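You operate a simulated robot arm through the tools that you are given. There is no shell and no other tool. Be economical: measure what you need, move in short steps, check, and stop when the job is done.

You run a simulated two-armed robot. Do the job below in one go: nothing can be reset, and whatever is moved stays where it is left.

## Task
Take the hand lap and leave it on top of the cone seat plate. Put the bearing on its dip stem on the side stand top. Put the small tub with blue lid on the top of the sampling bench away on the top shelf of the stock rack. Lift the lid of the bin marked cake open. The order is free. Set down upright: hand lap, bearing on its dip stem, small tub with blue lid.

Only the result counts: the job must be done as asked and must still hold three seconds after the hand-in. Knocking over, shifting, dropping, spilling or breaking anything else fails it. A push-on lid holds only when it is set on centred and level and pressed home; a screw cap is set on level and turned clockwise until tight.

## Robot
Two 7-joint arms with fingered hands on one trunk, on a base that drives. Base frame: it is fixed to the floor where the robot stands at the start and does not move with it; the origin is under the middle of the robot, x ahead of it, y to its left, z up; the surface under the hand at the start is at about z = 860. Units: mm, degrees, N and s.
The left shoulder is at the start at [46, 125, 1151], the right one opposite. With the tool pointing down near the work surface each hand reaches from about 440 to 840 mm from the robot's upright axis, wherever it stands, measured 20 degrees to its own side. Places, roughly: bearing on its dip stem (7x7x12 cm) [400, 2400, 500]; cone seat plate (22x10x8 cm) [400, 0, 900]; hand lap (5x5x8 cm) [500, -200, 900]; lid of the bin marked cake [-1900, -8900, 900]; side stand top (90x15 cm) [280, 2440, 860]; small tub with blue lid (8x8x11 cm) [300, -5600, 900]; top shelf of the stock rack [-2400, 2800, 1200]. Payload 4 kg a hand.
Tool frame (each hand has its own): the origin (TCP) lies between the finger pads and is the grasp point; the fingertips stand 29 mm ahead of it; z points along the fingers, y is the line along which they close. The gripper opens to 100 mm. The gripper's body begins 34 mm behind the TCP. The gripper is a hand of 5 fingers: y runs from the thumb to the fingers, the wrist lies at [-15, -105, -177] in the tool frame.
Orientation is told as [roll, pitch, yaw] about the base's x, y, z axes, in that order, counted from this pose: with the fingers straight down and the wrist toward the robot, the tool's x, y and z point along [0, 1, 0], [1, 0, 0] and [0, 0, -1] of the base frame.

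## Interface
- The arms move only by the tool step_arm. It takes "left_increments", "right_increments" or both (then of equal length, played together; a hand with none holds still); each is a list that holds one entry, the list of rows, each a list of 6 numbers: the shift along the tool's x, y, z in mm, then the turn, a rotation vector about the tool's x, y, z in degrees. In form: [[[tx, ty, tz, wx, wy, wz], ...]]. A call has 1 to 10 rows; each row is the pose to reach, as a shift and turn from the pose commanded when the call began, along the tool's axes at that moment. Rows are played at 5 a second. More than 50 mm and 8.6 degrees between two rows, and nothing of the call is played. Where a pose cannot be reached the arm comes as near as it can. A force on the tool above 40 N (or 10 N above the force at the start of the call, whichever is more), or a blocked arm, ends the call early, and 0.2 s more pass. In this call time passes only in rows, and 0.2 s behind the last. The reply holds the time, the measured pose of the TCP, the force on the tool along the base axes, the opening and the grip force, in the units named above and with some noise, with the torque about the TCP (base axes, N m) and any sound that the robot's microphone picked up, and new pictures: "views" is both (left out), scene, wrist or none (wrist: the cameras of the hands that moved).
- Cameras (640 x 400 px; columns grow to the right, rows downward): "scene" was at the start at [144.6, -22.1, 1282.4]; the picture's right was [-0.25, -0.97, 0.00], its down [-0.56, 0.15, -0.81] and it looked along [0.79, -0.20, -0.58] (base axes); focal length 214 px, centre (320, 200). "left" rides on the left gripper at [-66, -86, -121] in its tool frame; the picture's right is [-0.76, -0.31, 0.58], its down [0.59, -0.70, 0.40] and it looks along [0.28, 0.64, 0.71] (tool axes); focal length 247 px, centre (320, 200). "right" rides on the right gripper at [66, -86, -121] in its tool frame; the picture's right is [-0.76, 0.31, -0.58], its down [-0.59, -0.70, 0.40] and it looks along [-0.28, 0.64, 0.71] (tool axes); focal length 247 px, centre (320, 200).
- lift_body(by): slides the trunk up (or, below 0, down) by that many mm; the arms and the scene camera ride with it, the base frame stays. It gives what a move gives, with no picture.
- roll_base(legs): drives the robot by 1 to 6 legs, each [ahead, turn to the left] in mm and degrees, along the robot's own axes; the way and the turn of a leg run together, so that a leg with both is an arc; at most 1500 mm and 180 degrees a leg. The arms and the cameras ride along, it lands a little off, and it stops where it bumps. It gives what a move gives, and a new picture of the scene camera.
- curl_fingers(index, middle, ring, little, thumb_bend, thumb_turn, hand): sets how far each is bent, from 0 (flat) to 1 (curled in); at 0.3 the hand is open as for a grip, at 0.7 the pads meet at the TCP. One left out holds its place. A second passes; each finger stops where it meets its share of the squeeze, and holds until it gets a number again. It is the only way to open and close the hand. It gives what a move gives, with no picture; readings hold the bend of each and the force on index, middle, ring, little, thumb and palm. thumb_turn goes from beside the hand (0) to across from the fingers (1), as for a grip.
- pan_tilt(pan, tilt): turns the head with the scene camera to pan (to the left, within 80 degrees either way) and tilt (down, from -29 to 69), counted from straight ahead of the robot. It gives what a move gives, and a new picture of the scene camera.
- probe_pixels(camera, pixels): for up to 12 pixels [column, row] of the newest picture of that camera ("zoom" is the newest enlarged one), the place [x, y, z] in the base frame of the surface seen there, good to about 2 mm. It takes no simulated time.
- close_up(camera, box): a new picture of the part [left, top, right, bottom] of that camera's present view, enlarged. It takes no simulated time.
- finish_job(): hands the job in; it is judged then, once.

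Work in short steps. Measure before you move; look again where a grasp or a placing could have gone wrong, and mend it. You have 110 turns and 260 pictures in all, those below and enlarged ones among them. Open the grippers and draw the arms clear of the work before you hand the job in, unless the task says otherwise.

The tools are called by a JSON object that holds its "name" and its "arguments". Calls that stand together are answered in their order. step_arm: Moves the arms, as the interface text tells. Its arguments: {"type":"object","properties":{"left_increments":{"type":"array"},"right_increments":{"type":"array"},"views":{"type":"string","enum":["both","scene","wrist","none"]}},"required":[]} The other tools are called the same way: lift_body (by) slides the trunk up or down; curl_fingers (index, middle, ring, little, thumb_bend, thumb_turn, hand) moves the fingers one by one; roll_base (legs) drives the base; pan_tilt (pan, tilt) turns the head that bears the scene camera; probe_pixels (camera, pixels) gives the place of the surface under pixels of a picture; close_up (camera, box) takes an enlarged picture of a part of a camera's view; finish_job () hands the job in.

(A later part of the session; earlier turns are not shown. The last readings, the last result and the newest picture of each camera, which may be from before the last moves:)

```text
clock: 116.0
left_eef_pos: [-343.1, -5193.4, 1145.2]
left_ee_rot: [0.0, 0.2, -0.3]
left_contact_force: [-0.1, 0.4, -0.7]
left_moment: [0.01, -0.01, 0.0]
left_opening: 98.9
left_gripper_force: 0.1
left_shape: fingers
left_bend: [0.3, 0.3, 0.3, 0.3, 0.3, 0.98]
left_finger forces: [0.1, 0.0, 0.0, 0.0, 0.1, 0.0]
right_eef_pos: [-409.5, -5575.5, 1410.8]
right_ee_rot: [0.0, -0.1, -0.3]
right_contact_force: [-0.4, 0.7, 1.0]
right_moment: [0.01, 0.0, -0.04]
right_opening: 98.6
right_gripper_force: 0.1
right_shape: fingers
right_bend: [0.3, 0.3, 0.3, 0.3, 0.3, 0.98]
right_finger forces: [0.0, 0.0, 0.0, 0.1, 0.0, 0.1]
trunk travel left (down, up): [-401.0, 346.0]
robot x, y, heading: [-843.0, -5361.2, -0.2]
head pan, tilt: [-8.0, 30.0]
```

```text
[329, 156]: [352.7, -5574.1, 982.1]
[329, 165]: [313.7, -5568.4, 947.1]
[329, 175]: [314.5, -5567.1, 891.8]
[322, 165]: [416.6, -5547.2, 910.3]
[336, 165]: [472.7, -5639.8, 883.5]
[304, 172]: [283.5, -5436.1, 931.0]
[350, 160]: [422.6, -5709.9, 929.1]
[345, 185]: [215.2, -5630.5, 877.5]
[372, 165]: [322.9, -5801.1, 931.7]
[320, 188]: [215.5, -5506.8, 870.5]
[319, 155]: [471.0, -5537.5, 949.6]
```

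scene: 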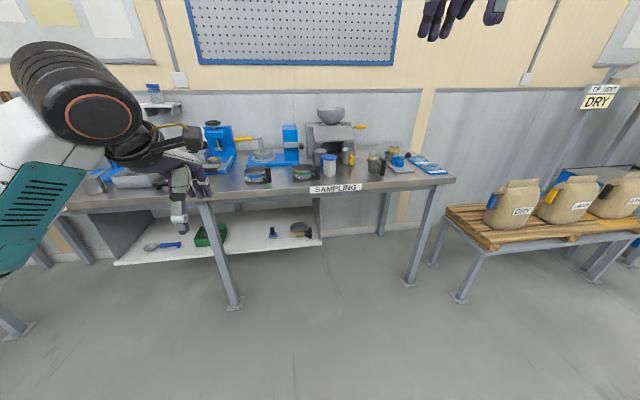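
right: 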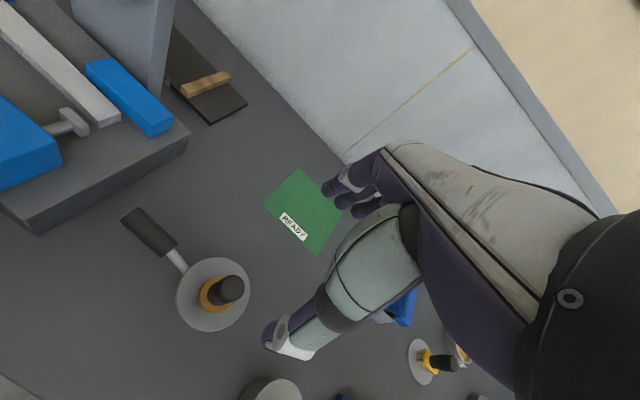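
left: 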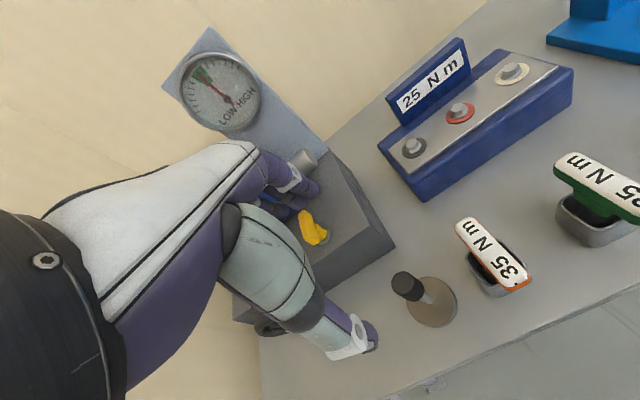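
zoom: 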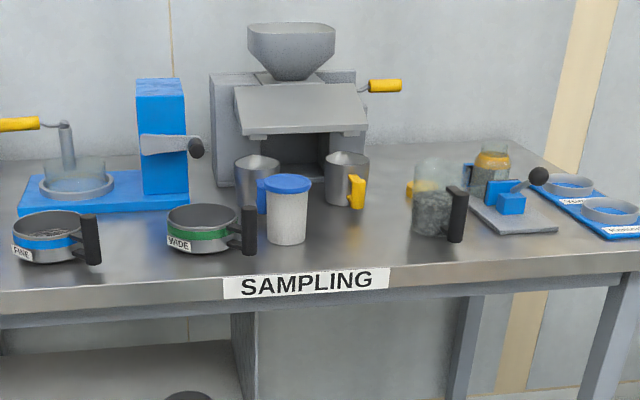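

The tub's axis is around [351,−5570], top at 982, with mugs close behind it. I raise the left hand clear and drive up to get a nearer look.

{"name": "step_arm", "arguments": {"left_increments": [[[0, -15, -45, 0, 0, 0], [0, -30, -90, 0, 0, 0], [0, -45, -135, 0, 0, 0], [0, -60, -180, 0, 0, 0], [0, -60, -220, 0, 0, 0]]], "views": "none"}}

{"name": "roll_base", "arguments": {"legs": [[560, 0]]}}

{"name": "pan_tilt", "arguments": {"pan": -17, "tilt": 40}}

{"name": "close_up", "arguments": {"camera": "scene", "box": [220, 120, 420, 245]}}

```text
clock: 117.2
left_eef_pos: [-402.9, -5191.6, 1366.2]
left_ee_rot: [0.0, 0.1, -0.2]
left_contact_force: [0.2, 0.0, -0.3]
left_moment: [0.02, 0.03, -0.01]
left_opening: 98.6
left_gripper_force: 0.0
left_shape: fingers
left_bend: [0.3, 0.3, 0.3, 0.3, 0.3, 0.98]
left_finger forces: [0.0, 0.1, 0.0, 0.0, 0.0, 0.0]
right_eef_pos: [-410.2, -5576.4, 1409.8]
right_ee_rot: [-0.1, 0.0, -0.2]
right_contact_force: [-0.1, -0.1, 0.7]
right_moment: [0.0, -0.01, -0.01]
right_opening: 98.8
right_gripper_force: 0.1
right_shape: fingers
right_bend: [0.3, 0.3, 0.3, 0.3, 0.3, 0.98]
right_finger forces: [0.1, 0.1, 0.0, 0.1, 0.0, 0.0]
trunk travel left (down, up): [-401.0, 346.0]
robot x, y, heading: [-845.8, -5362.4, -0.2]
head pan, tilt: [-8.0, 30.0]
```

```text
clock: 120.4
left_eef_pos: [150.7, -5194.9, 1365.3]
left_ee_rot: [0.0, 0.1, -0.4]
left_contact_force: [0.2, 0.5, -0.4]
left_moment: [0.02, 0.01, 0.01]
left_opening: 98.7
left_gripper_force: 0.1
left_shape: fingers
left_bend: [0.3, 0.3, 0.3, 0.3, 0.3, 0.98]
left_finger forces: [0.0, 0.0, 0.0, 0.1, 0.0, 0.1]
right_eef_pos: [143.1, -5579.3, 1411.7]
right_ee_rot: [0.0, 0.0, -0.5]
right_contact_force: [0.2, -0.1, 0.2]
right_moment: [0.0, 0.0, -0.02]
right_opening: 98.4
right_gripper_force: 0.2
right_shape: fingers
right_bend: [0.3, 0.3, 0.3, 0.3, 0.3, 0.98]
right_finger forces: [0.1, 0.1, 0.1, 0.0, 0.0, 0.0]
trunk travel left (down, up): [-401.0, 346.0]
robot x, y, heading: [-293.9, -5360.1, -0.3]
head pan, tilt: [-8.0, 30.0]
```

scene: 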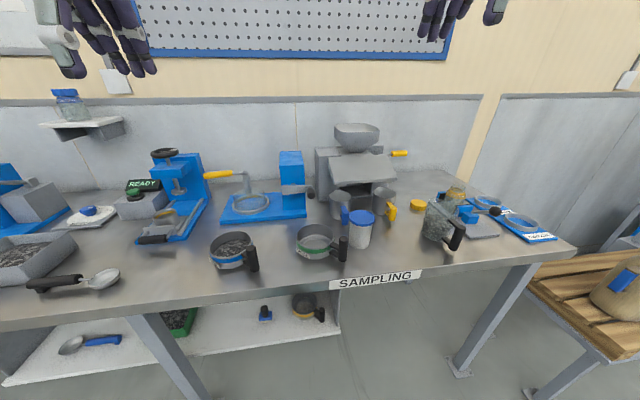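

```text
clock: 121.1
left_eef_pos: [148.1, -5195.6, 1365.9]
left_ee_rot: [0.0, 0.1, -0.4]
left_contact_force: [-0.7, 0.3, 0.8]
left_moment: [-0.01, -0.02, 0.0]
left_opening: 98.5
left_gripper_force: 0.0
left_shape: fingers
left_bend: [0.3, 0.3, 0.3, 0.3, 0.3, 0.98]
left_finger forces: [0.0, 0.0, 0.0, 0.0, 0.1, 0.0]
right_eef_pos: [140.6, -5580.5, 1411.8]
right_ee_rot: [0.0, 0.0, -0.5]
right_contact_force: [0.1, -0.5, 0.5]
right_moment: [0.0, 0.01, 0.0]
right_opening: 98.7
right_gripper_force: 0.1
right_shape: fingers
right_bend: [0.3, 0.3, 0.3, 0.3, 0.3, 0.98]
right_finger forces: [0.1, 0.0, 0.0, 0.0, 0.0, 0.0]
trunk travel left (down, up): [-401.0, 346.0]
robot x, y, heading: [-294.4, -5365.9, -0.4]
head pan, tilt: [-17.0, 40.0]
```

scene: 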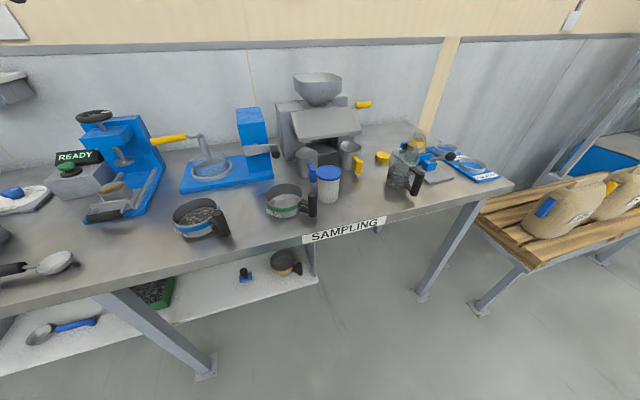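

```text
3.20 times, centred on (320, 182) of scene
```

zoom: 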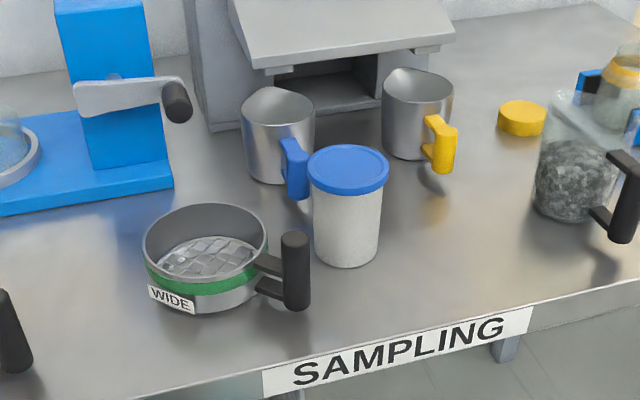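

{"name": "probe_pixels", "arguments": {"camera": "zoom", "pixels": [[348, 165], [310, 170], [387, 172], [348, 147], [348, 192], [347, 260], [347, 205], [296, 170], [298, 150], [295, 240], [440, 150], [296, 305]]}}

```text
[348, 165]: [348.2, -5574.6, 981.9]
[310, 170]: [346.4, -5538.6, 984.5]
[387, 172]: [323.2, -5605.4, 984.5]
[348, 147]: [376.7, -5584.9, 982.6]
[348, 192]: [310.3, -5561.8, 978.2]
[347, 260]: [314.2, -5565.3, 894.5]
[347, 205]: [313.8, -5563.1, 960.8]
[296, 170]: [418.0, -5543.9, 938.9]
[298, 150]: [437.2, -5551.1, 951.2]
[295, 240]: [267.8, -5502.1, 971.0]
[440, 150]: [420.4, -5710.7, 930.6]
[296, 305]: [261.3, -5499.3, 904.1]
```

The tub's axis is about [346,−5573] with the lid top at 984. The blue mug handle at [418,−5544] and black sieve handle at [268,−5502] are close, so I approach with the right hand yawed −30°, fingers toward the free side.

{"name": "step_arm", "arguments": {"right_increments": [[[0, 20, 32, 0, 0, 3], [0, 41, 65, 0, 0, 6], [2, 61, 98, 0, 0, 9], [3, 82, 130, 0, 0, 12], [4, 102, 163, 0, 0, 15], [5, 122, 196, 0, 0, 18], [6, 143, 229, 0, 0, 21], [7, 164, 262, 0, 0, 24], [8, 184, 295, 0, 0, 27], [9, 205, 332, 0, 0, 30]]], "views": "both"}}

```text
clock: 123.3
left_eef_pos: [151.0, -5196.3, 1364.7]
left_ee_rot: [0.0, 0.1, -0.5]
left_contact_force: [0.5, -0.4, 0.0]
left_moment: [0.01, 0.0, 0.01]
left_opening: 98.5
left_gripper_force: 0.1
left_shape: fingers
left_bend: [0.3, 0.3, 0.3, 0.3, 0.3, 0.98]
left_finger forces: [0.0, 0.1, 0.0, 0.0, 0.0, 0.0]
right_eef_pos: [347.7, -5572.5, 1079.3]
right_ee_rot: [0.0, 0.0, -30.5]
right_contact_force: [0.1, -0.4, -1.1]
right_moment: [0.0, 0.01, 0.02]
right_opening: 98.3
right_gripper_force: 0.0
right_shape: fingers
right_bend: [0.3, 0.3, 0.3, 0.3, 0.3, 0.98]
right_finger forces: [0.0, 0.0, 0.0, 0.1, 0.0, 0.1]
trunk travel left (down, up): [-401.0, 346.0]
robot x, y, heading: [-297.8, -5361.8, -0.3]
head pan, tilt: [-17.0, 40.0]
```

scene: 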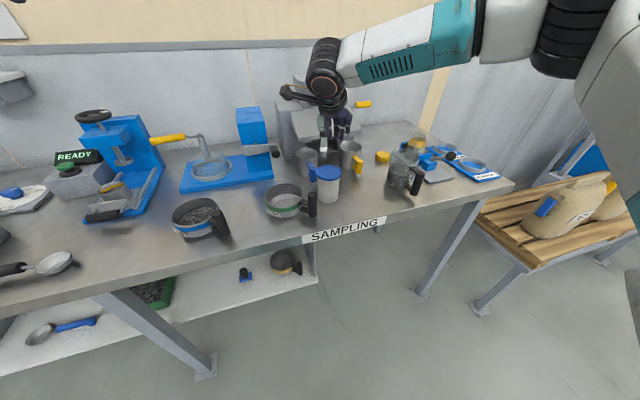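
right: 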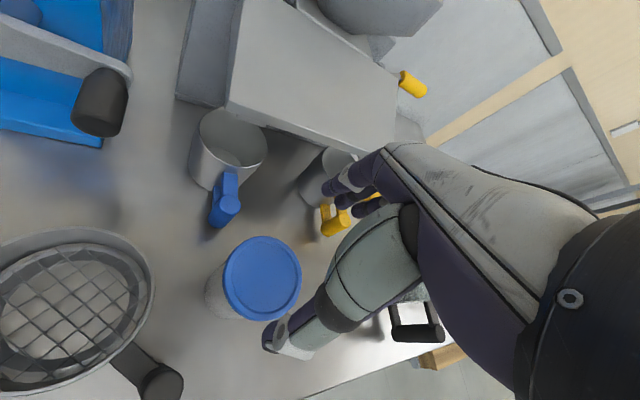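

{"name": "probe_pixels", "arguments": {"camera": "right", "pixels": [[262, 278], [226, 278], [299, 278], [262, 239], [262, 316], [222, 205], [340, 225], [160, 385], [330, 175], [300, 290], [300, 130]]}}

```text
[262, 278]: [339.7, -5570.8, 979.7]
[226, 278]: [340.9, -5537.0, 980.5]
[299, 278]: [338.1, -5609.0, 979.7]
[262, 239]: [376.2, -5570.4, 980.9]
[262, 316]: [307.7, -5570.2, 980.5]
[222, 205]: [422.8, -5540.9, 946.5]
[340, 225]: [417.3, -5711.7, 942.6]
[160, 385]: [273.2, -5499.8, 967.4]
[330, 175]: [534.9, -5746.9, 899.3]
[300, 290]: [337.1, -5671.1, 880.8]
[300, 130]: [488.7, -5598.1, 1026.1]
```

The lid's centre is [342,−5573], top at 980. I descend to z≈953.

{"name": "step_arm", "arguments": {"right_increments": [[[-3, -5, 0, 0, 0, 0], [-3, -5, 40, 0, 0, 0], [-3, -5, 75, 0, 0, 0], [-3, -5, 100, 0, 0, 0], [-3, -5, 115, 0, 0, 0], [-3, -5, 126, 0, 0, 0]]], "views": "both"}}

```text
clock: 124.7
left_eef_pos: [148.6, -5195.2, 1365.7]
left_ee_rot: [0.0, 0.0, -0.6]
left_contact_force: [-0.5, 0.5, 0.2]
left_moment: [0.0, -0.01, 0.03]
left_opening: 98.3
left_gripper_force: 0.1
left_shape: fingers
left_bend: [0.3, 0.3, 0.3, 0.3, 0.3, 0.98]
left_finger forces: [0.0, 0.0, 0.0, 0.0, 0.1, 0.0]
right_eef_pos: [332.8, -5578.5, 959.5]
right_ee_rot: [0.1, 0.0, -30.4]
right_contact_force: [2.3, -0.3, 4.4]
right_moment: [0.0, -0.01, 0.0]
right_opening: 100.4
right_gripper_force: 2.7
right_shape: fingers
right_bend: [0.29, 0.3, 0.3, 0.3, 0.3, 0.97]
right_finger forces: [3.3, 0.1, 0.0, 0.1, 1.8, 0.0]
right hand out of reach, approached as far as the arm can: row 5, 6
trunk travel left (down, up): [-401.0, 346.0]
robot x, y, heading: [-293.5, -5362.5, 0.0]
head pan, tilt: [-17.0, 40.0]
```

scene: 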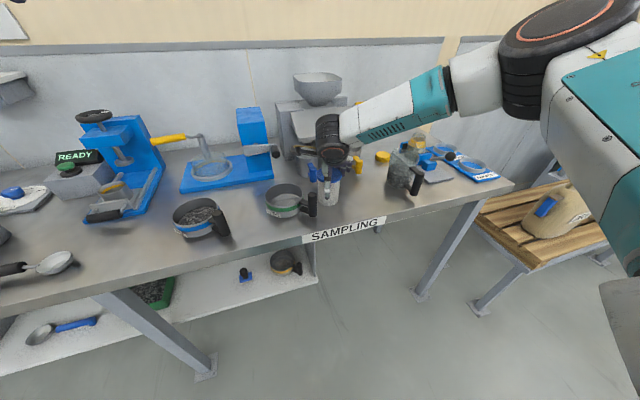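
right: 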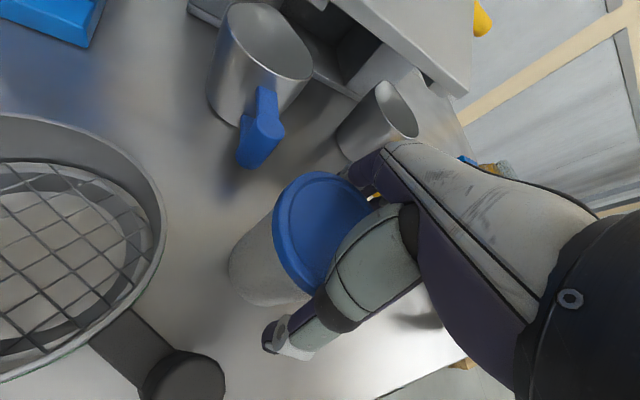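

The arm ran short of reach and the index touches the lid. I rise, lower the trunk, and look again.

{"name": "step_arm", "arguments": {"right_increments": [[[0, 0, -15, 0, 0, 0], [0, 0, -40, 0, 0, 0], [0, 0, -80, 0, 0, 0], [0, 0, -120, 0, 0, 0]]], "views": "both"}}

{"name": "lift_body", "arguments": {"by": -90}}

{"name": "close_up", "arguments": {"camera": "right", "box": [120, 100, 440, 300]}}

```text
clock: 125.7
left_eef_pos: [148.4, -5194.3, 1366.4]
left_ee_rot: [0.0, 0.0, -0.5]
left_contact_force: [0.0, -0.2, 0.1]
left_moment: [-0.01, 0.0, 0.03]
left_opening: 98.4
left_gripper_force: 0.1
left_shape: fingers
left_bend: [0.3, 0.3, 0.3, 0.3, 0.3, 0.98]
left_finger forces: [0.1, 0.0, 0.1, 0.1, 0.0, 0.1]
right_eef_pos: [330.8, -5578.7, 1079.0]
right_ee_rot: [0.0, 0.1, -30.5]
right_contact_force: [0.1, 0.3, 0.4]
right_moment: [0.01, -0.03, 0.02]
right_opening: 99.0
right_gripper_force: 0.1
right_shape: fingers
right_bend: [0.3, 0.3, 0.3, 0.3, 0.3, 0.98]
right_finger forces: [0.0, 0.0, 0.1, 0.1, 0.0, 0.0]
trunk travel left (down, up): [-401.0, 346.0]
robot x, y, heading: [-294.2, -5362.3, -0.3]
head pan, tilt: [-17.0, 40.0]
```

scene: 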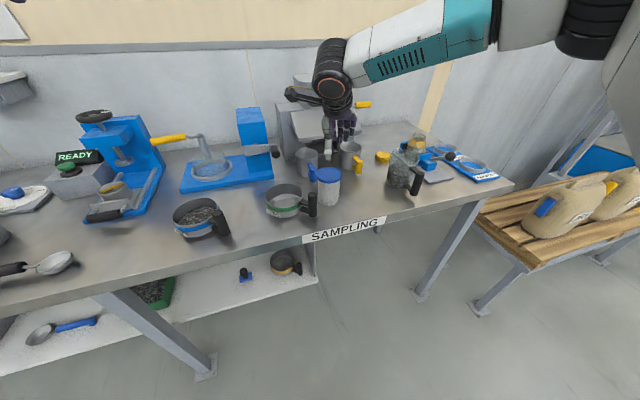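
right: 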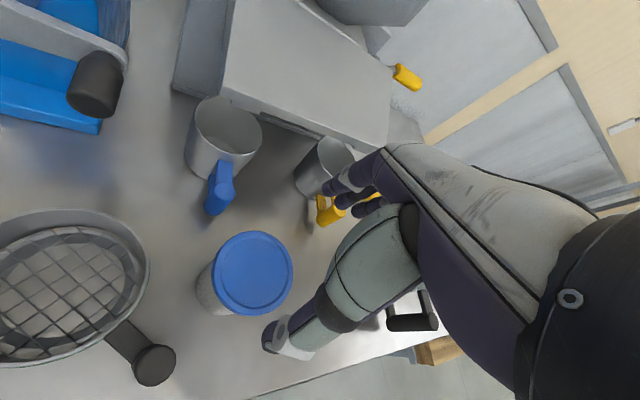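

```text
clock: 127.0
left_eef_pos: [147.9, -5195.6, 1277.1]
left_ee_rot: [0.0, 0.1, -0.5]
left_contact_force: [-1.0, -0.4, 0.0]
left_moment: [0.03, -0.01, -0.02]
left_opening: 98.6
left_gripper_force: 0.1
left_shape: fingers
left_bend: [0.3, 0.3, 0.3, 0.3, 0.3, 0.98]
left_finger forces: [0.0, 0.0, 0.0, 0.0, 0.0, 0.0]
right_eef_pos: [332.2, -5579.7, 989.5]
right_ee_rot: [-0.1, -0.1, -30.5]
right_contact_force: [0.8, -0.4, 0.1]
right_moment: [-0.02, -0.01, 0.01]
right_opening: 99.0
right_gripper_force: 0.1
right_shape: fingers
right_bend: [0.3, 0.3, 0.3, 0.3, 0.3, 0.98]
right_finger forces: [0.2, 0.0, 0.0, 0.1, 0.0, 0.0]
trunk travel left (down, up): [-311.0, 436.0]
robot x, y, heading: [-295.6, -5357.8, -0.3]
head pan, tilt: [-17.0, 40.0]
```

```text
2.00 times, centred on (280, 200) of right
```

zoom: 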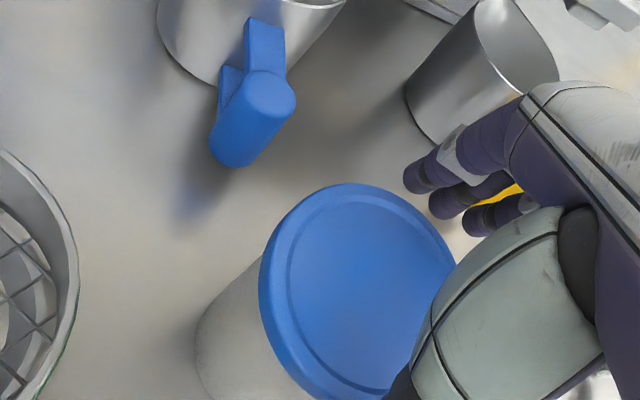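

No contact, but the hand is off centre. I rise 60 mm and re-measure the lid.

{"name": "step_arm", "arguments": {"right_increments": [[[0, 0, -30, 0, 0, 0], [0, 0, -70, 0, 0, 0]]], "views": "wrist"}}

{"name": "probe_pixels", "arguments": {"camera": "right", "pixels": [[255, 275], [280, 260], [255, 235], [230, 280], [270, 310]]}}

```text
clock: 127.6
left_eef_pos: [149.9, -5195.0, 1274.6]
left_ee_rot: [0.0, 0.0, -0.5]
left_contact_force: [-0.2, -0.6, -0.4]
left_moment: [0.0, 0.01, 0.01]
left_opening: 98.6
left_gripper_force: 0.1
left_shape: fingers
left_bend: [0.3, 0.3, 0.3, 0.3, 0.3, 0.98]
left_finger forces: [0.1, 0.0, 0.1, 0.0, 0.0, 0.1]
right_eef_pos: [333.3, -5579.2, 1058.5]
right_ee_rot: [0.0, -0.1, -30.5]
right_contact_force: [-0.2, 0.1, 0.0]
right_moment: [0.01, -0.01, -0.02]
right_opening: 99.0
right_gripper_force: 0.0
right_shape: fingers
right_bend: [0.3, 0.3, 0.3, 0.3, 0.3, 0.98]
right_finger forces: [0.0, 0.0, 0.0, 0.0, 0.0, 0.0]
trunk travel left (down, up): [-311.0, 436.0]
robot x, y, heading: [-293.4, -5361.1, -0.2]
head pan, tilt: [-17.0, 40.0]
```

right: 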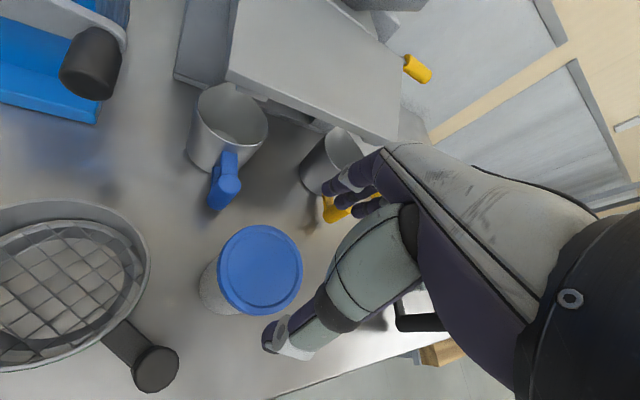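

```text
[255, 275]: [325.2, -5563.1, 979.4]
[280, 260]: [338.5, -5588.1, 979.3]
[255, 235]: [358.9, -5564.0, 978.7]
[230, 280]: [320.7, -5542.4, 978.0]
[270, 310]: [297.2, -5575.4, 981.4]
```

The tub was drawn a little toward me. I take exact edges and check the lid is still seated.

{"name": "probe_pixels", "arguments": {"camera": "right", "pixels": [[260, 270], [221, 270], [300, 270], [260, 228], [260, 312]]}}

{"name": "close_up", "arguments": {"camera": "scene", "box": [260, 130, 420, 230]}}

```text
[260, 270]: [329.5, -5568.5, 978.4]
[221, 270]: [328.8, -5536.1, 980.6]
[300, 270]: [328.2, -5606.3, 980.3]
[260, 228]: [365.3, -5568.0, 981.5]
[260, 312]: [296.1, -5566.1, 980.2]
```

```text
4.00 times, centred on (340, 180) of scene
```

zoom: 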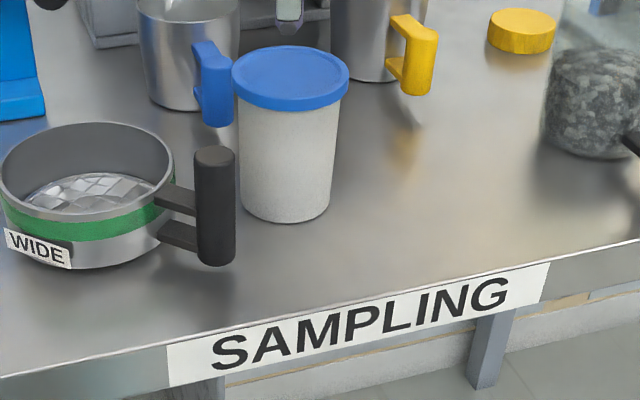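

The tub stands at [330,−5570] with lid seated. With the trunk lowered I recentre and descend in small steps.

{"name": "step_arm", "arguments": {"right_increments": [[[6, -7, 0, 0, 0, 0], [6, -7, 30, 0, 0, 0], [6, -7, 50, 0, 0, 0]]], "views": "wrist"}}

```text
clock: 128.4
left_eef_pos: [149.3, -5195.7, 1274.7]
left_ee_rot: [0.0, 0.2, -0.5]
left_contact_force: [-0.1, -0.2, 0.3]
left_moment: [0.04, -0.01, -0.01]
left_opening: 98.5
left_gripper_force: 0.1
left_shape: fingers
left_bend: [0.3, 0.3, 0.3, 0.3, 0.3, 0.98]
left_finger forces: [0.0, 0.0, 0.1, 0.0, 0.1, 0.1]
right_eef_pos: [329.2, -5570.3, 1008.6]
right_ee_rot: [0.0, -0.1, -30.3]
right_contact_force: [0.2, -0.3, -0.7]
right_moment: [-0.02, -0.04, -0.02]
right_opening: 98.9
right_gripper_force: 0.1
right_shape: fingers
right_bend: [0.3, 0.3, 0.3, 0.3, 0.3, 0.98]
right_finger forces: [0.1, 0.0, 0.0, 0.1, 0.0, 0.1]
trunk travel left (down, up): [-311.0, 436.0]
robot x, y, heading: [-294.6, -5362.7, -0.3]
head pan, tilt: [-17.0, 40.0]
```

right: 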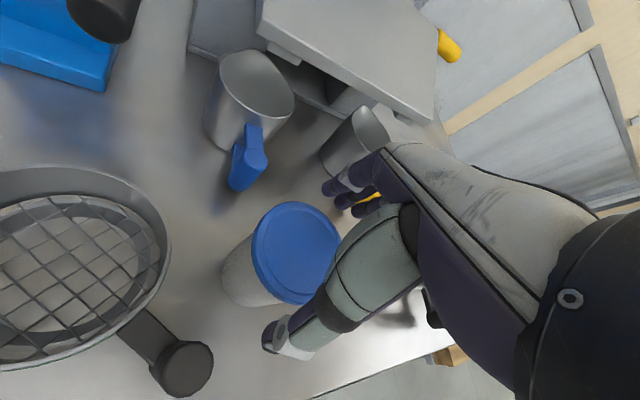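

{"name": "step_arm", "arguments": {"right_increments": [[[0, 0, 20, 0, 0, 0], [0, 0, 38, 0, 0, 0], [0, 0, 47, 0, 0, 0], [0, 0, 55, 0, 0, 0]]], "views": "both"}}

```text
clock: 129.4
left_eef_pos: [148.4, -5194.8, 1276.6]
left_ee_rot: [0.0, 0.0, -0.6]
left_contact_force: [0.4, 0.2, 0.9]
left_moment: [-0.03, -0.02, 0.01]
left_opening: 98.7
left_gripper_force: 0.1
left_shape: fingers
left_bend: [0.3, 0.3, 0.3, 0.3, 0.3, 0.98]
left_finger forces: [0.0, 0.0, 0.0, 0.1, 0.1, 0.0]
right_eef_pos: [329.5, -5570.5, 957.0]
right_ee_rot: [0.2, -0.3, -30.4]
right_contact_force: [0.1, -0.7, 12.3]
right_moment: [0.14, 0.01, -0.06]
right_opening: 101.6
right_gripper_force: 6.8
right_shape: fingers
right_bend: [0.29, 0.3, 0.3, 0.3, 0.3, 0.98]
right_finger forces: [6.4, 0.1, 0.0, 0.1, 6.4, 0.0]
trunk travel left (down, up): [-311.0, 436.0]
robot x, y, heading: [-295.3, -5363.4, -0.5]
head pan, tilt: [-17.0, 40.0]
```

scene: 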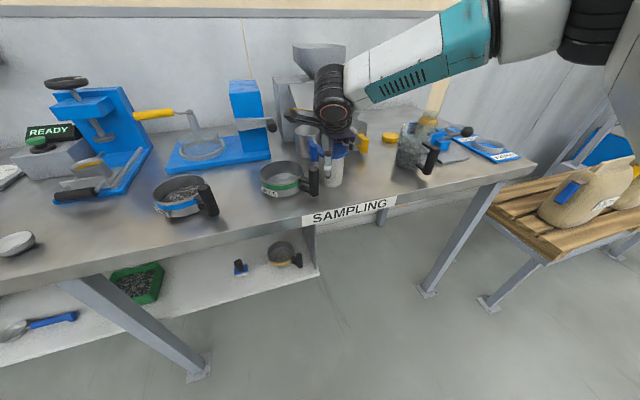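
right: 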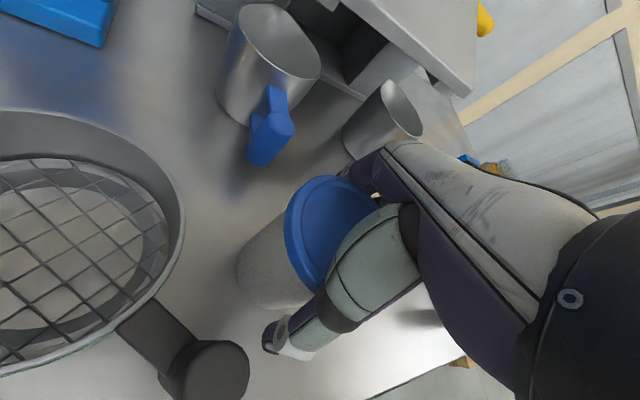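

Index and thumb rub the lid (6 N each). I rise 25 mm, open wider, and go down again.

{"name": "step_arm", "arguments": {"right_increments": [[[0, 0, -15, 0, 0, 0], [0, 0, -35, 0, 0, 0]]], "views": "none"}}

{"name": "curl_fingers", "arguments": {"hand": "right", "index": 0.12, "middle": 0.12, "ring": 0.12, "little": 0.12, "thumb_bend": 0.12}}

{"name": "step_arm", "arguments": {"right_increments": [[[0, 0, 15, 0, 0, 0], [0, 0, 25, 0, 0, 0], [0, 0, 32, 0, 0, 0], [0, 0, 38, 0, 0, 0]]], "views": "both"}}

```text
clock: 130.0
left_eef_pos: [149.3, -5195.1, 1276.3]
left_ee_rot: [0.0, 0.2, -0.5]
left_contact_force: [0.1, 0.2, 0.2]
left_moment: [0.0, 0.03, -0.01]
left_opening: 98.7
left_gripper_force: 0.1
left_shape: fingers
left_bend: [0.3, 0.3, 0.3, 0.3, 0.3, 0.98]
left_finger forces: [0.1, 0.0, 0.0, 0.0, 0.1, 0.0]
right_eef_pos: [329.2, -5570.7, 987.7]
right_ee_rot: [0.0, 0.0, -30.3]
right_contact_force: [-0.4, 0.1, 0.3]
right_moment: [-0.02, 0.02, 0.01]
right_opening: 99.0
right_gripper_force: 0.1
right_shape: fingers
right_bend: [0.3, 0.3, 0.3, 0.3, 0.3, 0.98]
right_finger forces: [0.1, 0.1, 0.1, 0.1, 0.0, 0.1]
trunk travel left (down, up): [-311.0, 436.0]
robot x, y, heading: [-292.7, -5363.7, -0.0]
head pan, tilt: [-17.0, 40.0]
```

```text
clock: 131.0
left_eef_pos: [148.7, -5195.4, 1275.6]
left_ee_rot: [0.0, 0.1, -0.5]
left_contact_force: [0.8, 0.1, 0.4]
left_moment: [0.02, 0.0, 0.04]
left_opening: 98.3
left_gripper_force: 0.2
left_shape: fingers
left_bend: [0.3, 0.3, 0.3, 0.3, 0.3, 0.98]
left_finger forces: [0.0, 0.0, 0.1, 0.1, 0.1, 0.0]
right_eef_pos: [330.0, -5570.9, 988.3]
right_ee_rot: [-0.1, 0.0, -30.7]
right_contact_force: [0.2, 0.0, -0.3]
right_moment: [-0.02, -0.02, 0.0]
right_opening: 129.0
right_gripper_force: 0.1
right_shape: fingers
right_bend: [0.12, 0.12, 0.12, 0.12, 0.12, 0.98]
right_finger forces: [0.0, 0.1, 0.0, 0.1, 0.0, 0.0]
trunk travel left (down, up): [-311.0, 436.0]
robot x, y, heading: [-291.4, -5365.7, -0.4]
head pan, tilt: [-17.0, 40.0]
```

```text
clock: 132.0
left_eef_pos: [146.9, -5195.0, 1276.5]
left_ee_rot: [-0.1, 0.0, -0.5]
left_contact_force: [-0.1, -0.2, 1.4]
left_moment: [0.01, 0.02, 0.02]
left_opening: 98.7
left_gripper_force: 0.1
left_shape: fingers
left_bend: [0.3, 0.3, 0.3, 0.3, 0.3, 0.98]
left_finger forces: [0.1, 0.1, 0.0, 0.0, 0.0, 0.1]
right_eef_pos: [329.9, -5570.1, 954.8]
right_ee_rot: [0.2, -0.5, -30.4]
right_contact_force: [-2.3, 0.9, 20.6]
right_moment: [0.45, 0.67, 0.04]
right_opening: 129.5
right_gripper_force: 9.2
right_shape: fingers
right_bend: [0.12, 0.12, 0.12, 0.12, 0.12, 0.98]
right_finger forces: [0.0, 0.0, 0.0, 0.1, 19.0, 0.1]
trunk travel left (down, up): [-311.0, 436.0]
robot x, y, heading: [-292.6, -5358.5, 0.0]
head pan, tilt: [-17.0, 40.0]
```

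scene: 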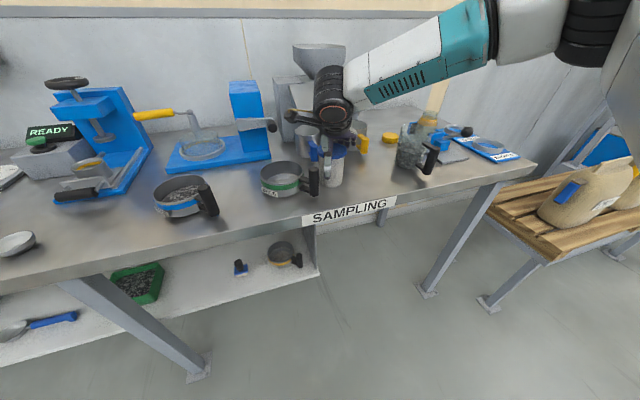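
right: 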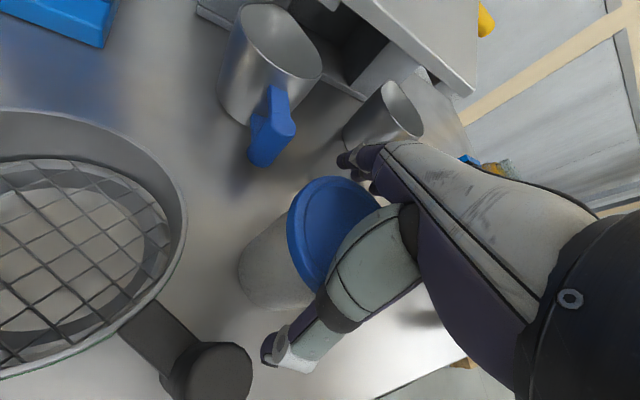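

The thumb's root presses on the lid edge. I rise 12 mm, shift 12 mm toward the thumb side, then settle at z≈958.

{"name": "step_arm", "arguments": {"right_increments": [[[0, 0, -14, 0, 0, 0], [0, -12, -14, 0, 0, 0], [0, -12, -5, 0, 0, 0], [0, -12, -1, 0, 0, 0]]], "views": "wrist"}}

```text
clock: 133.0
left_eef_pos: [149.5, -5195.2, 1275.5]
left_ee_rot: [0.0, 0.1, -0.5]
left_contact_force: [0.1, -0.3, -0.7]
left_moment: [0.02, -0.01, 0.0]
left_opening: 98.5
left_gripper_force: 0.1
left_shape: fingers
left_bend: [0.3, 0.3, 0.3, 0.3, 0.3, 0.98]
left_finger forces: [0.0, 0.0, 0.0, 0.0, 0.1, 0.0]
right_eef_pos: [319.9, -5565.4, 951.6]
right_ee_rot: [0.0, 0.0, -30.6]
right_contact_force: [0.2, -0.2, 2.9]
right_moment: [-0.03, -0.15, 0.01]
right_opening: 130.6
right_gripper_force: 1.2
right_shape: fingers
right_bend: [0.11, 0.12, 0.12, 0.12, 0.12, 0.97]
right_finger forces: [3.4, 0.0, 0.0, 0.0, 0.0, 0.0]
trunk travel left (down, up): [-311.0, 436.0]
robot x, y, heading: [-294.1, -5360.8, -0.2]
head pan, tilt: [-17.0, 40.0]
```

right: 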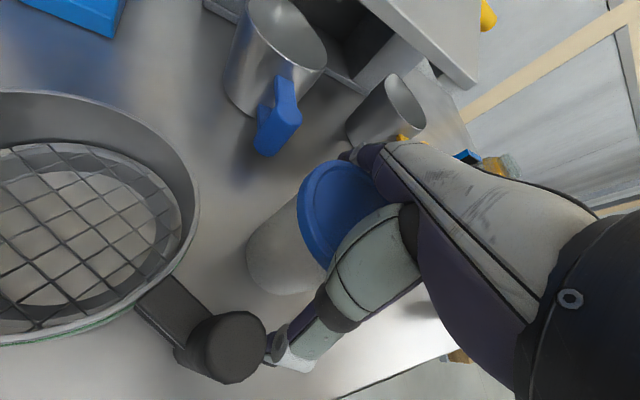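

Now only a light touch (3 N) at z 952. I close; thumb moves away from the sieve handle as it does.

{"name": "curl_fingers", "arguments": {"hand": "right", "index": 0.7, "middle": 0.7, "ring": 0.7, "little": 0.7, "thumb_bend": 0.7}}

{"name": "close_up", "arguments": {"camera": "right", "box": [0, 0, 640, 400]}}

{"name": "close_up", "arguments": {"camera": "scene", "box": [240, 100, 440, 225]}}

```text
clock: 134.0
left_eef_pos: [147.2, -5195.5, 1277.0]
left_ee_rot: [-0.1, 0.0, -0.5]
left_contact_force: [-0.3, 0.1, 1.0]
left_moment: [-0.02, -0.05, 0.01]
left_opening: 98.5
left_gripper_force: 0.0
left_shape: fingers
left_bend: [0.3, 0.3, 0.3, 0.3, 0.3, 0.98]
left_finger forces: [0.0, 0.1, 0.0, 0.0, 0.0, 0.0]
right_eef_pos: [318.4, -5564.8, 954.5]
right_ee_rot: [0.0, -0.2, -30.4]
right_contact_force: [3.1, -1.2, 19.9]
right_moment: [-0.44, -0.78, 0.04]
right_opening: 87.3
right_gripper_force: 44.9
right_shape: fingers
right_bend: [0.27, 0.5, 0.61, 0.7, 0.63, 0.95]
right_finger forces: [25.6, 14.2, 6.4, 0.0, 43.5, 0.1]
trunk travel left (down, up): [-311.0, 436.0]
robot x, y, heading: [-293.9, -5361.3, -0.3]
head pan, tilt: [-17.0, 40.0]
```

```text
1.00 times, centred on (320, 200) of right (not enlarged: the box is as wide or as high as the picture)
```

zoom: 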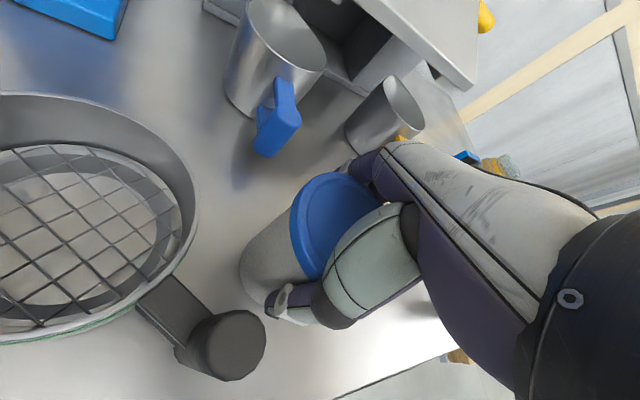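

```text
3.20 times, centred on (340, 162) of scene
```

zoom: 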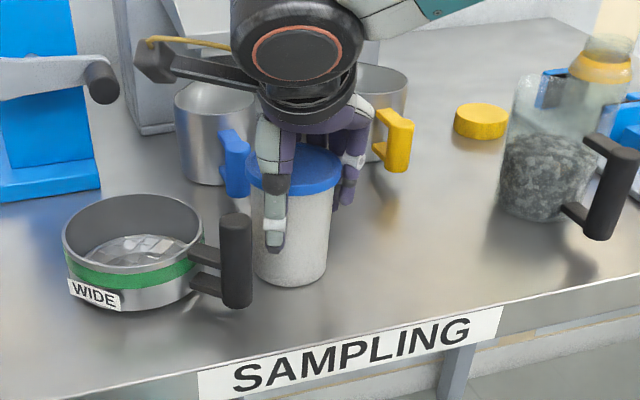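

Thumb, index, middle and ring hold with ~44 N. I lift only 12 mm to test the hold.

{"name": "step_arm", "arguments": {"right_increments": [[[0, 0, -4, 0, 0, 0], [0, 0, -8, 0, 0, 0], [0, 0, -14, 0, 0, 0]]], "views": "wrist"}}

{"name": "close_up", "arguments": {"camera": "scene", "box": [240, 100, 440, 225]}}

```text
clock: 134.8
left_eef_pos: [148.9, -5196.0, 1273.9]
left_ee_rot: [0.0, 0.1, -0.4]
left_contact_force: [0.2, 0.2, 0.1]
left_moment: [-0.01, 0.02, 0.01]
left_opening: 98.5
left_gripper_force: 0.1
left_shape: fingers
left_bend: [0.3, 0.3, 0.3, 0.3, 0.3, 0.98]
left_finger forces: [0.0, 0.1, 0.0, 0.0, 0.0, 0.1]
right_eef_pos: [318.4, -5564.0, 964.3]
right_ee_rot: [-0.1, 0.2, -30.6]
right_contact_force: [-0.2, -0.2, -2.8]
right_moment: [-0.02, -0.02, -0.04]
right_opening: 86.9
right_gripper_force: 37.8
right_shape: fingers
right_bend: [0.28, 0.51, 0.61, 0.7, 0.62, 0.95]
right_finger forces: [17.9, 11.4, 6.6, 0.0, 39.3, 0.1]
trunk travel left (down, up): [-311.0, 436.0]
robot x, y, heading: [-296.3, -5360.6, -0.4]
head pan, tilt: [-17.0, 40.0]
```

right: 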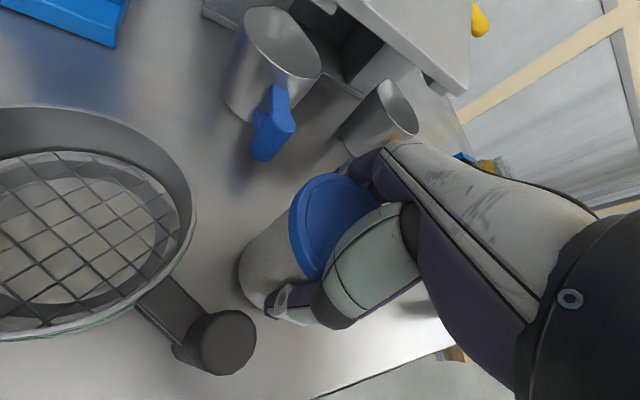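

```text
3.20 times, centred on (340, 162) of scene
```

zoom: 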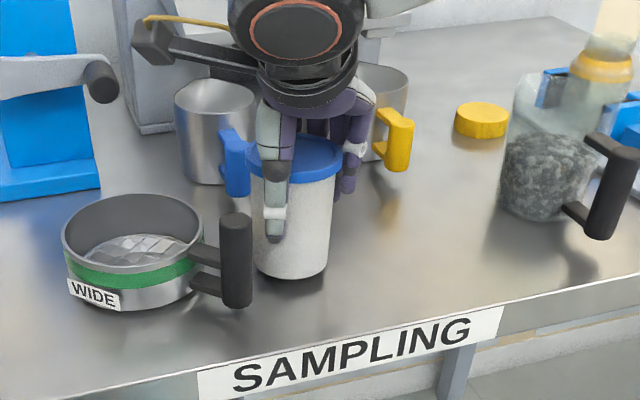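

The tub hangs upright, 2.8 N. I raise it and back out.

{"name": "step_arm", "arguments": {"right_increments": [[[0, 0, -20, 0, 0, 0], [0, 0, -45, 0, 0, 0], [0, 0, -70, 0, 0, 0]]], "views": "none"}}

{"name": "lift_body", "arguments": {"by": 120}}

{"name": "roll_base", "arguments": {"legs": [[-550, 0]]}}

```text
clock: 135.6
left_eef_pos: [149.2, -5196.0, 1276.2]
left_ee_rot: [0.0, 0.0, -0.5]
left_contact_force: [-0.2, 0.0, 0.1]
left_moment: [-0.02, -0.02, 0.0]
left_opening: 98.4
left_gripper_force: 0.1
left_shape: fingers
left_bend: [0.3, 0.3, 0.3, 0.3, 0.3, 0.98]
left_finger forces: [0.1, 0.0, 0.0, 0.0, 0.1, 0.0]
right_eef_pos: [318.2, -5564.8, 1035.8]
right_ee_rot: [0.1, 0.0, -30.5]
right_contact_force: [-0.1, -0.1, -3.0]
right_moment: [-0.02, 0.03, -0.03]
right_opening: 87.2
right_gripper_force: 37.4
right_shape: fingers
right_bend: [0.28, 0.51, 0.61, 0.7, 0.62, 0.95]
right_finger forces: [18.1, 11.6, 6.6, 0.0, 38.9, 0.0]
trunk travel left (down, up): [-311.0, 436.0]
robot x, y, heading: [-291.7, -5361.0, -0.2]
head pan, tilt: [-17.0, 40.0]
```

```text
clock: 137.1
left_eef_pos: [149.6, -5195.4, 1395.5]
left_ee_rot: [0.0, 0.1, -0.5]
left_contact_force: [0.9, 0.2, 0.5]
left_moment: [-0.01, 0.02, 0.0]
left_opening: 98.3
left_gripper_force: 0.2
left_shape: fingers
left_bend: [0.3, 0.3, 0.3, 0.3, 0.3, 0.98]
left_finger forces: [0.0, 0.0, 0.0, 0.0, 0.0, 0.0]
right_eef_pos: [318.4, -5565.9, 1155.3]
right_ee_rot: [0.0, 0.0, -30.5]
right_contact_force: [0.4, -0.5, -2.5]
right_moment: [-0.02, 0.01, 0.01]
right_opening: 87.2
right_gripper_force: 37.5
right_shape: fingers
right_bend: [0.28, 0.51, 0.61, 0.7, 0.62, 0.95]
right_finger forces: [18.0, 11.4, 6.6, 0.0, 38.8, 0.1]
trunk travel left (down, up): [-431.0, 316.0]
robot x, y, heading: [-298.3, -5362.7, -0.2]
head pan, tilt: [-17.0, 40.0]
```

```text
clock: 140.2
left_eef_pos: [-397.6, -5192.3, 1395.1]
left_ee_rot: [0.0, 0.0, -0.7]
left_contact_force: [-0.8, 0.2, -0.4]
left_moment: [0.0, -0.01, 0.03]
left_opening: 98.7
left_gripper_force: 0.0
left_shape: fingers
left_bend: [0.3, 0.3, 0.3, 0.3, 0.3, 0.98]
left_finger forces: [0.0, 0.1, 0.0, 0.1, 0.0, 0.1]
right_eef_pos: [-228.4, -5563.2, 1156.2]
right_ee_rot: [-0.1, 0.0, -30.7]
right_contact_force: [-0.9, -0.7, -2.2]
right_moment: [0.0, -0.02, -0.01]
right_opening: 87.3
right_gripper_force: 37.1
right_shape: fingers
right_bend: [0.28, 0.51, 0.61, 0.7, 0.62, 0.95]
right_finger forces: [18.0, 11.5, 6.8, 0.0, 38.7, 0.0]
trunk travel left (down, up): [-431.0, 316.0]
robot x, y, heading: [-844.5, -5356.3, -0.8]
head pan, tilt: [-17.0, 40.0]
```

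scene: 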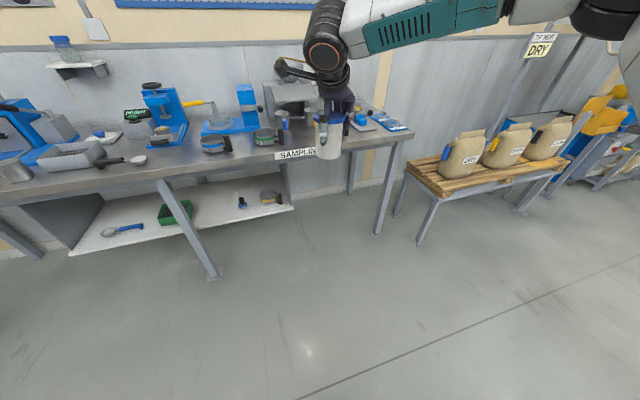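

Next I turn to face +y and drive back up the aisle with the tub.

{"name": "roll_base", "arguments": {"legs": [[0, 91], [1450, 0], [1450, 0], [1450, 0], [1450, 0], [1200, 0]]}}

{"name": "pan_tilt", "arguments": {"pan": 35, "tilt": 15}}

```text
clock: 177.6
left_eef_pos: [-1159.2, 2105.1, 1395.2]
left_ee_rot: [0.0, 0.0, 91.5]
left_contact_force: [0.3, -0.6, 0.8]
left_moment: [-0.05, -0.02, 0.03]
left_opening: 98.4
left_gripper_force: 0.0
left_shape: fingers
left_bend: [0.3, 0.3, 0.3, 0.3, 0.3, 0.98]
left_finger forces: [0.0, 0.1, 0.0, 0.0, 0.1, 0.1]
right_eef_pos: [-796.5, 2289.6, 1155.5]
right_ee_rot: [0.0, 0.1, 61.7]
right_contact_force: [0.4, -0.1, -2.2]
right_moment: [0.0, 0.03, -0.01]
right_opening: 86.5
right_gripper_force: 35.0
right_shape: fingers
right_bend: [0.28, 0.51, 0.61, 0.7, 0.62, 0.95]
right_finger forces: [17.3, 11.0, 6.8, 0.0, 35.7, 0.0]
trunk travel left (down, up): [-431.0, 316.0]
robot x, y, heading: [-979.9, 1669.1, 91.7]
head pan, tilt: [-17.0, 40.0]
```

scene: 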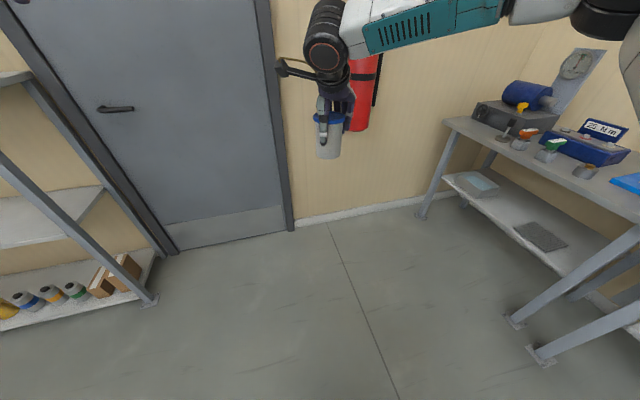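

```text
clock: 178.8
left_eef_pos: [-1159.3, 2106.1, 1395.6]
left_ee_rot: [0.1, 0.1, 91.6]
left_contact_force: [-0.4, 0.0, 0.5]
left_moment: [0.02, 0.0, -0.02]
left_opening: 98.5
left_gripper_force: 0.0
left_shape: fingers
left_bend: [0.3, 0.3, 0.3, 0.3, 0.3, 0.98]
left_finger forces: [0.0, 0.0, 0.0, 0.1, 0.1, 0.0]
right_eef_pos: [-796.5, 2287.7, 1154.3]
right_ee_rot: [0.0, 0.0, 61.5]
right_contact_force: [0.0, -0.3, -2.0]
right_moment: [0.01, 0.02, 0.0]
right_opening: 86.3
right_gripper_force: 34.6
right_shape: fingers
right_bend: [0.28, 0.51, 0.61, 0.7, 0.62, 0.95]
right_finger forces: [17.2, 11.0, 6.7, 0.0, 35.6, 0.0]
trunk travel left (down, up): [-431.0, 316.0]
robot x, y, heading: [-977.7, 1667.2, 91.5]
head pan, tilt: [35.0, 15.0]
```

scene: 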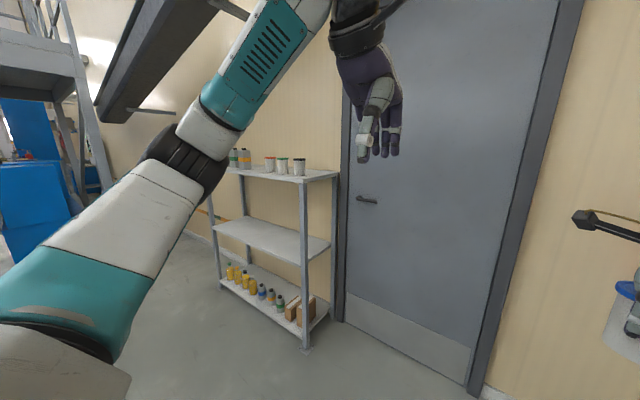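

The rack's top shelf is visible with tubs on it. I probe it for the free part.

{"name": "close_up", "arguments": {"camera": "scene", "box": [190, 130, 350, 230]}}

{"name": "probe_pixels", "arguments": {"camera": "scene", "pixels": [[270, 163], [284, 166], [299, 167], [244, 158], [305, 182], [338, 172], [290, 177], [270, 175], [240, 172], [250, 168], [320, 171]]}}

```text
4.00 times, centred on (270, 180) of scene
```

zoom: 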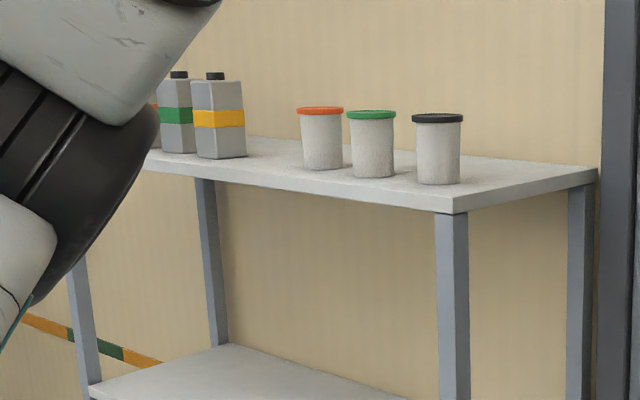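

```text
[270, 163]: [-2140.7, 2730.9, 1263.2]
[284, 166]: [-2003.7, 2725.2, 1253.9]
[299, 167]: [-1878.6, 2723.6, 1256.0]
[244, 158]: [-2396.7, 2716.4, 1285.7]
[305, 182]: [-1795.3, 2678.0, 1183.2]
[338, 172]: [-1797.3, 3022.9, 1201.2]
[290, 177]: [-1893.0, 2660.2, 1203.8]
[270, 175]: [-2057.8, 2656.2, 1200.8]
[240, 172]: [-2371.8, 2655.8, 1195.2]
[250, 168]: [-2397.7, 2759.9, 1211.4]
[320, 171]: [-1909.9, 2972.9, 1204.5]
```

Shelf top z≈1203, front edge y≈2656; tubs stand at x −1878, −2004, −2140 and bottles from about −2340. The free slot is x≈−2260. I also check the dark beam at upper left before driving there.

{"name": "probe_pixels", "arguments": {"camera": "scene", "pixels": [[150, 60], [120, 115], [200, 10], [70, 80], [40, 200]]}}

{"name": "roll_base", "arguments": {"legs": [[0, 88.5], [1000, 0]]}}

{"name": "pan_tilt", "arguments": {"pan": -40, "tilt": 15}}

```text
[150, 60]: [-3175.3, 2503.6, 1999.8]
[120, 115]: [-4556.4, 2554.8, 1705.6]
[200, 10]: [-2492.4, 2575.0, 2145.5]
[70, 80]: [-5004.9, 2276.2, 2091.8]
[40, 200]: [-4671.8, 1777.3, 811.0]
```

```text
clock: 187.8
left_eef_pos: [-2413.3, 1478.2, 1395.2]
left_ee_rot: [0.0, 0.1, -179.0]
left_contact_force: [-0.1, -0.4, -0.3]
left_moment: [0.02, -0.03, -0.03]
left_opening: 98.6
left_gripper_force: 0.1
left_shape: fingers
left_bend: [0.3, 0.3, 0.3, 0.3, 0.3, 0.98]
left_finger forces: [0.0, 0.0, 0.0, 0.0, 0.0, 0.0]
right_eef_pos: [-2591.6, 1841.7, 1156.2]
right_ee_rot: [0.1, 0.0, 150.9]
right_contact_force: [0.4, 0.3, -2.1]
right_moment: [-0.03, -0.01, 0.0]
right_opening: 85.5
right_gripper_force: 34.3
right_shape: fingers
right_bend: [0.28, 0.52, 0.61, 0.7, 0.62, 0.95]
right_finger forces: [16.7, 10.7, 6.9, 0.0, 34.2, 0.0]
trunk travel left (down, up): [-431.0, 316.0]
robot x, y, heading: [-1974.6, 1653.2, -179.1]
head pan, tilt: [35.0, 15.0]
```

scene: 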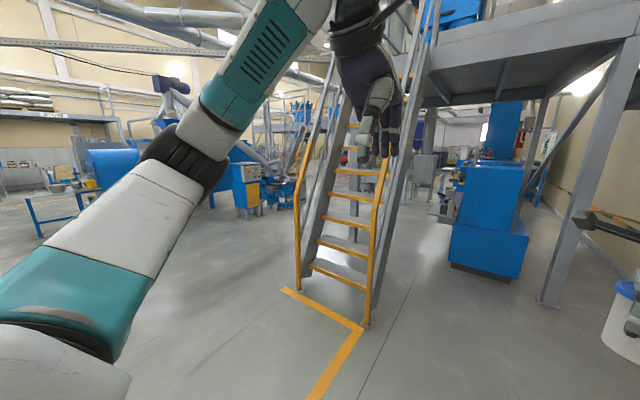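

```text
clock: 189.3
left_eef_pos: [-2412.1, 1477.2, 1396.2]
left_ee_rot: [-0.1, 0.2, -179.0]
left_contact_force: [-0.3, 0.2, -0.2]
left_moment: [-0.01, 0.01, -0.01]
left_opening: 98.4
left_gripper_force: 0.0
left_shape: fingers
left_bend: [0.3, 0.3, 0.3, 0.3, 0.3, 0.98]
left_finger forces: [0.0, 0.1, 0.1, 0.0, 0.0, 0.1]
right_eef_pos: [-2591.0, 1840.4, 1155.5]
right_ee_rot: [0.0, 0.0, 151.1]
right_contact_force: [0.3, 0.1, -3.1]
right_moment: [0.01, -0.01, -0.02]
right_opening: 85.8
right_gripper_force: 34.0
right_shape: fingers
right_bend: [0.28, 0.52, 0.61, 0.7, 0.62, 0.95]
right_finger forces: [16.7, 10.6, 6.7, 0.0, 34.2, 0.0]
trunk travel left (down, up): [-431.0, 316.0]
robot x, y, heading: [-1969.9, 1654.4, -178.7]
head pan, tilt: [-40.0, 15.0]
```

scene: 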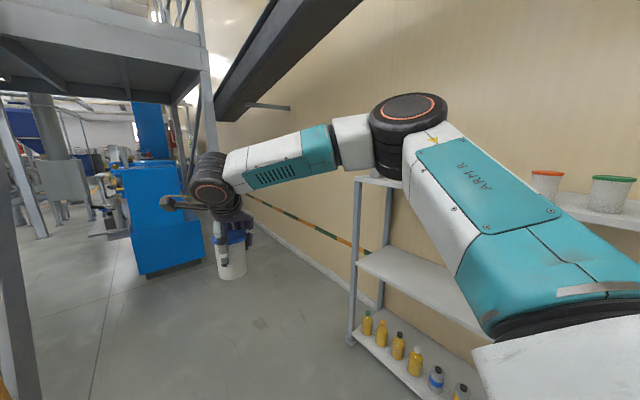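

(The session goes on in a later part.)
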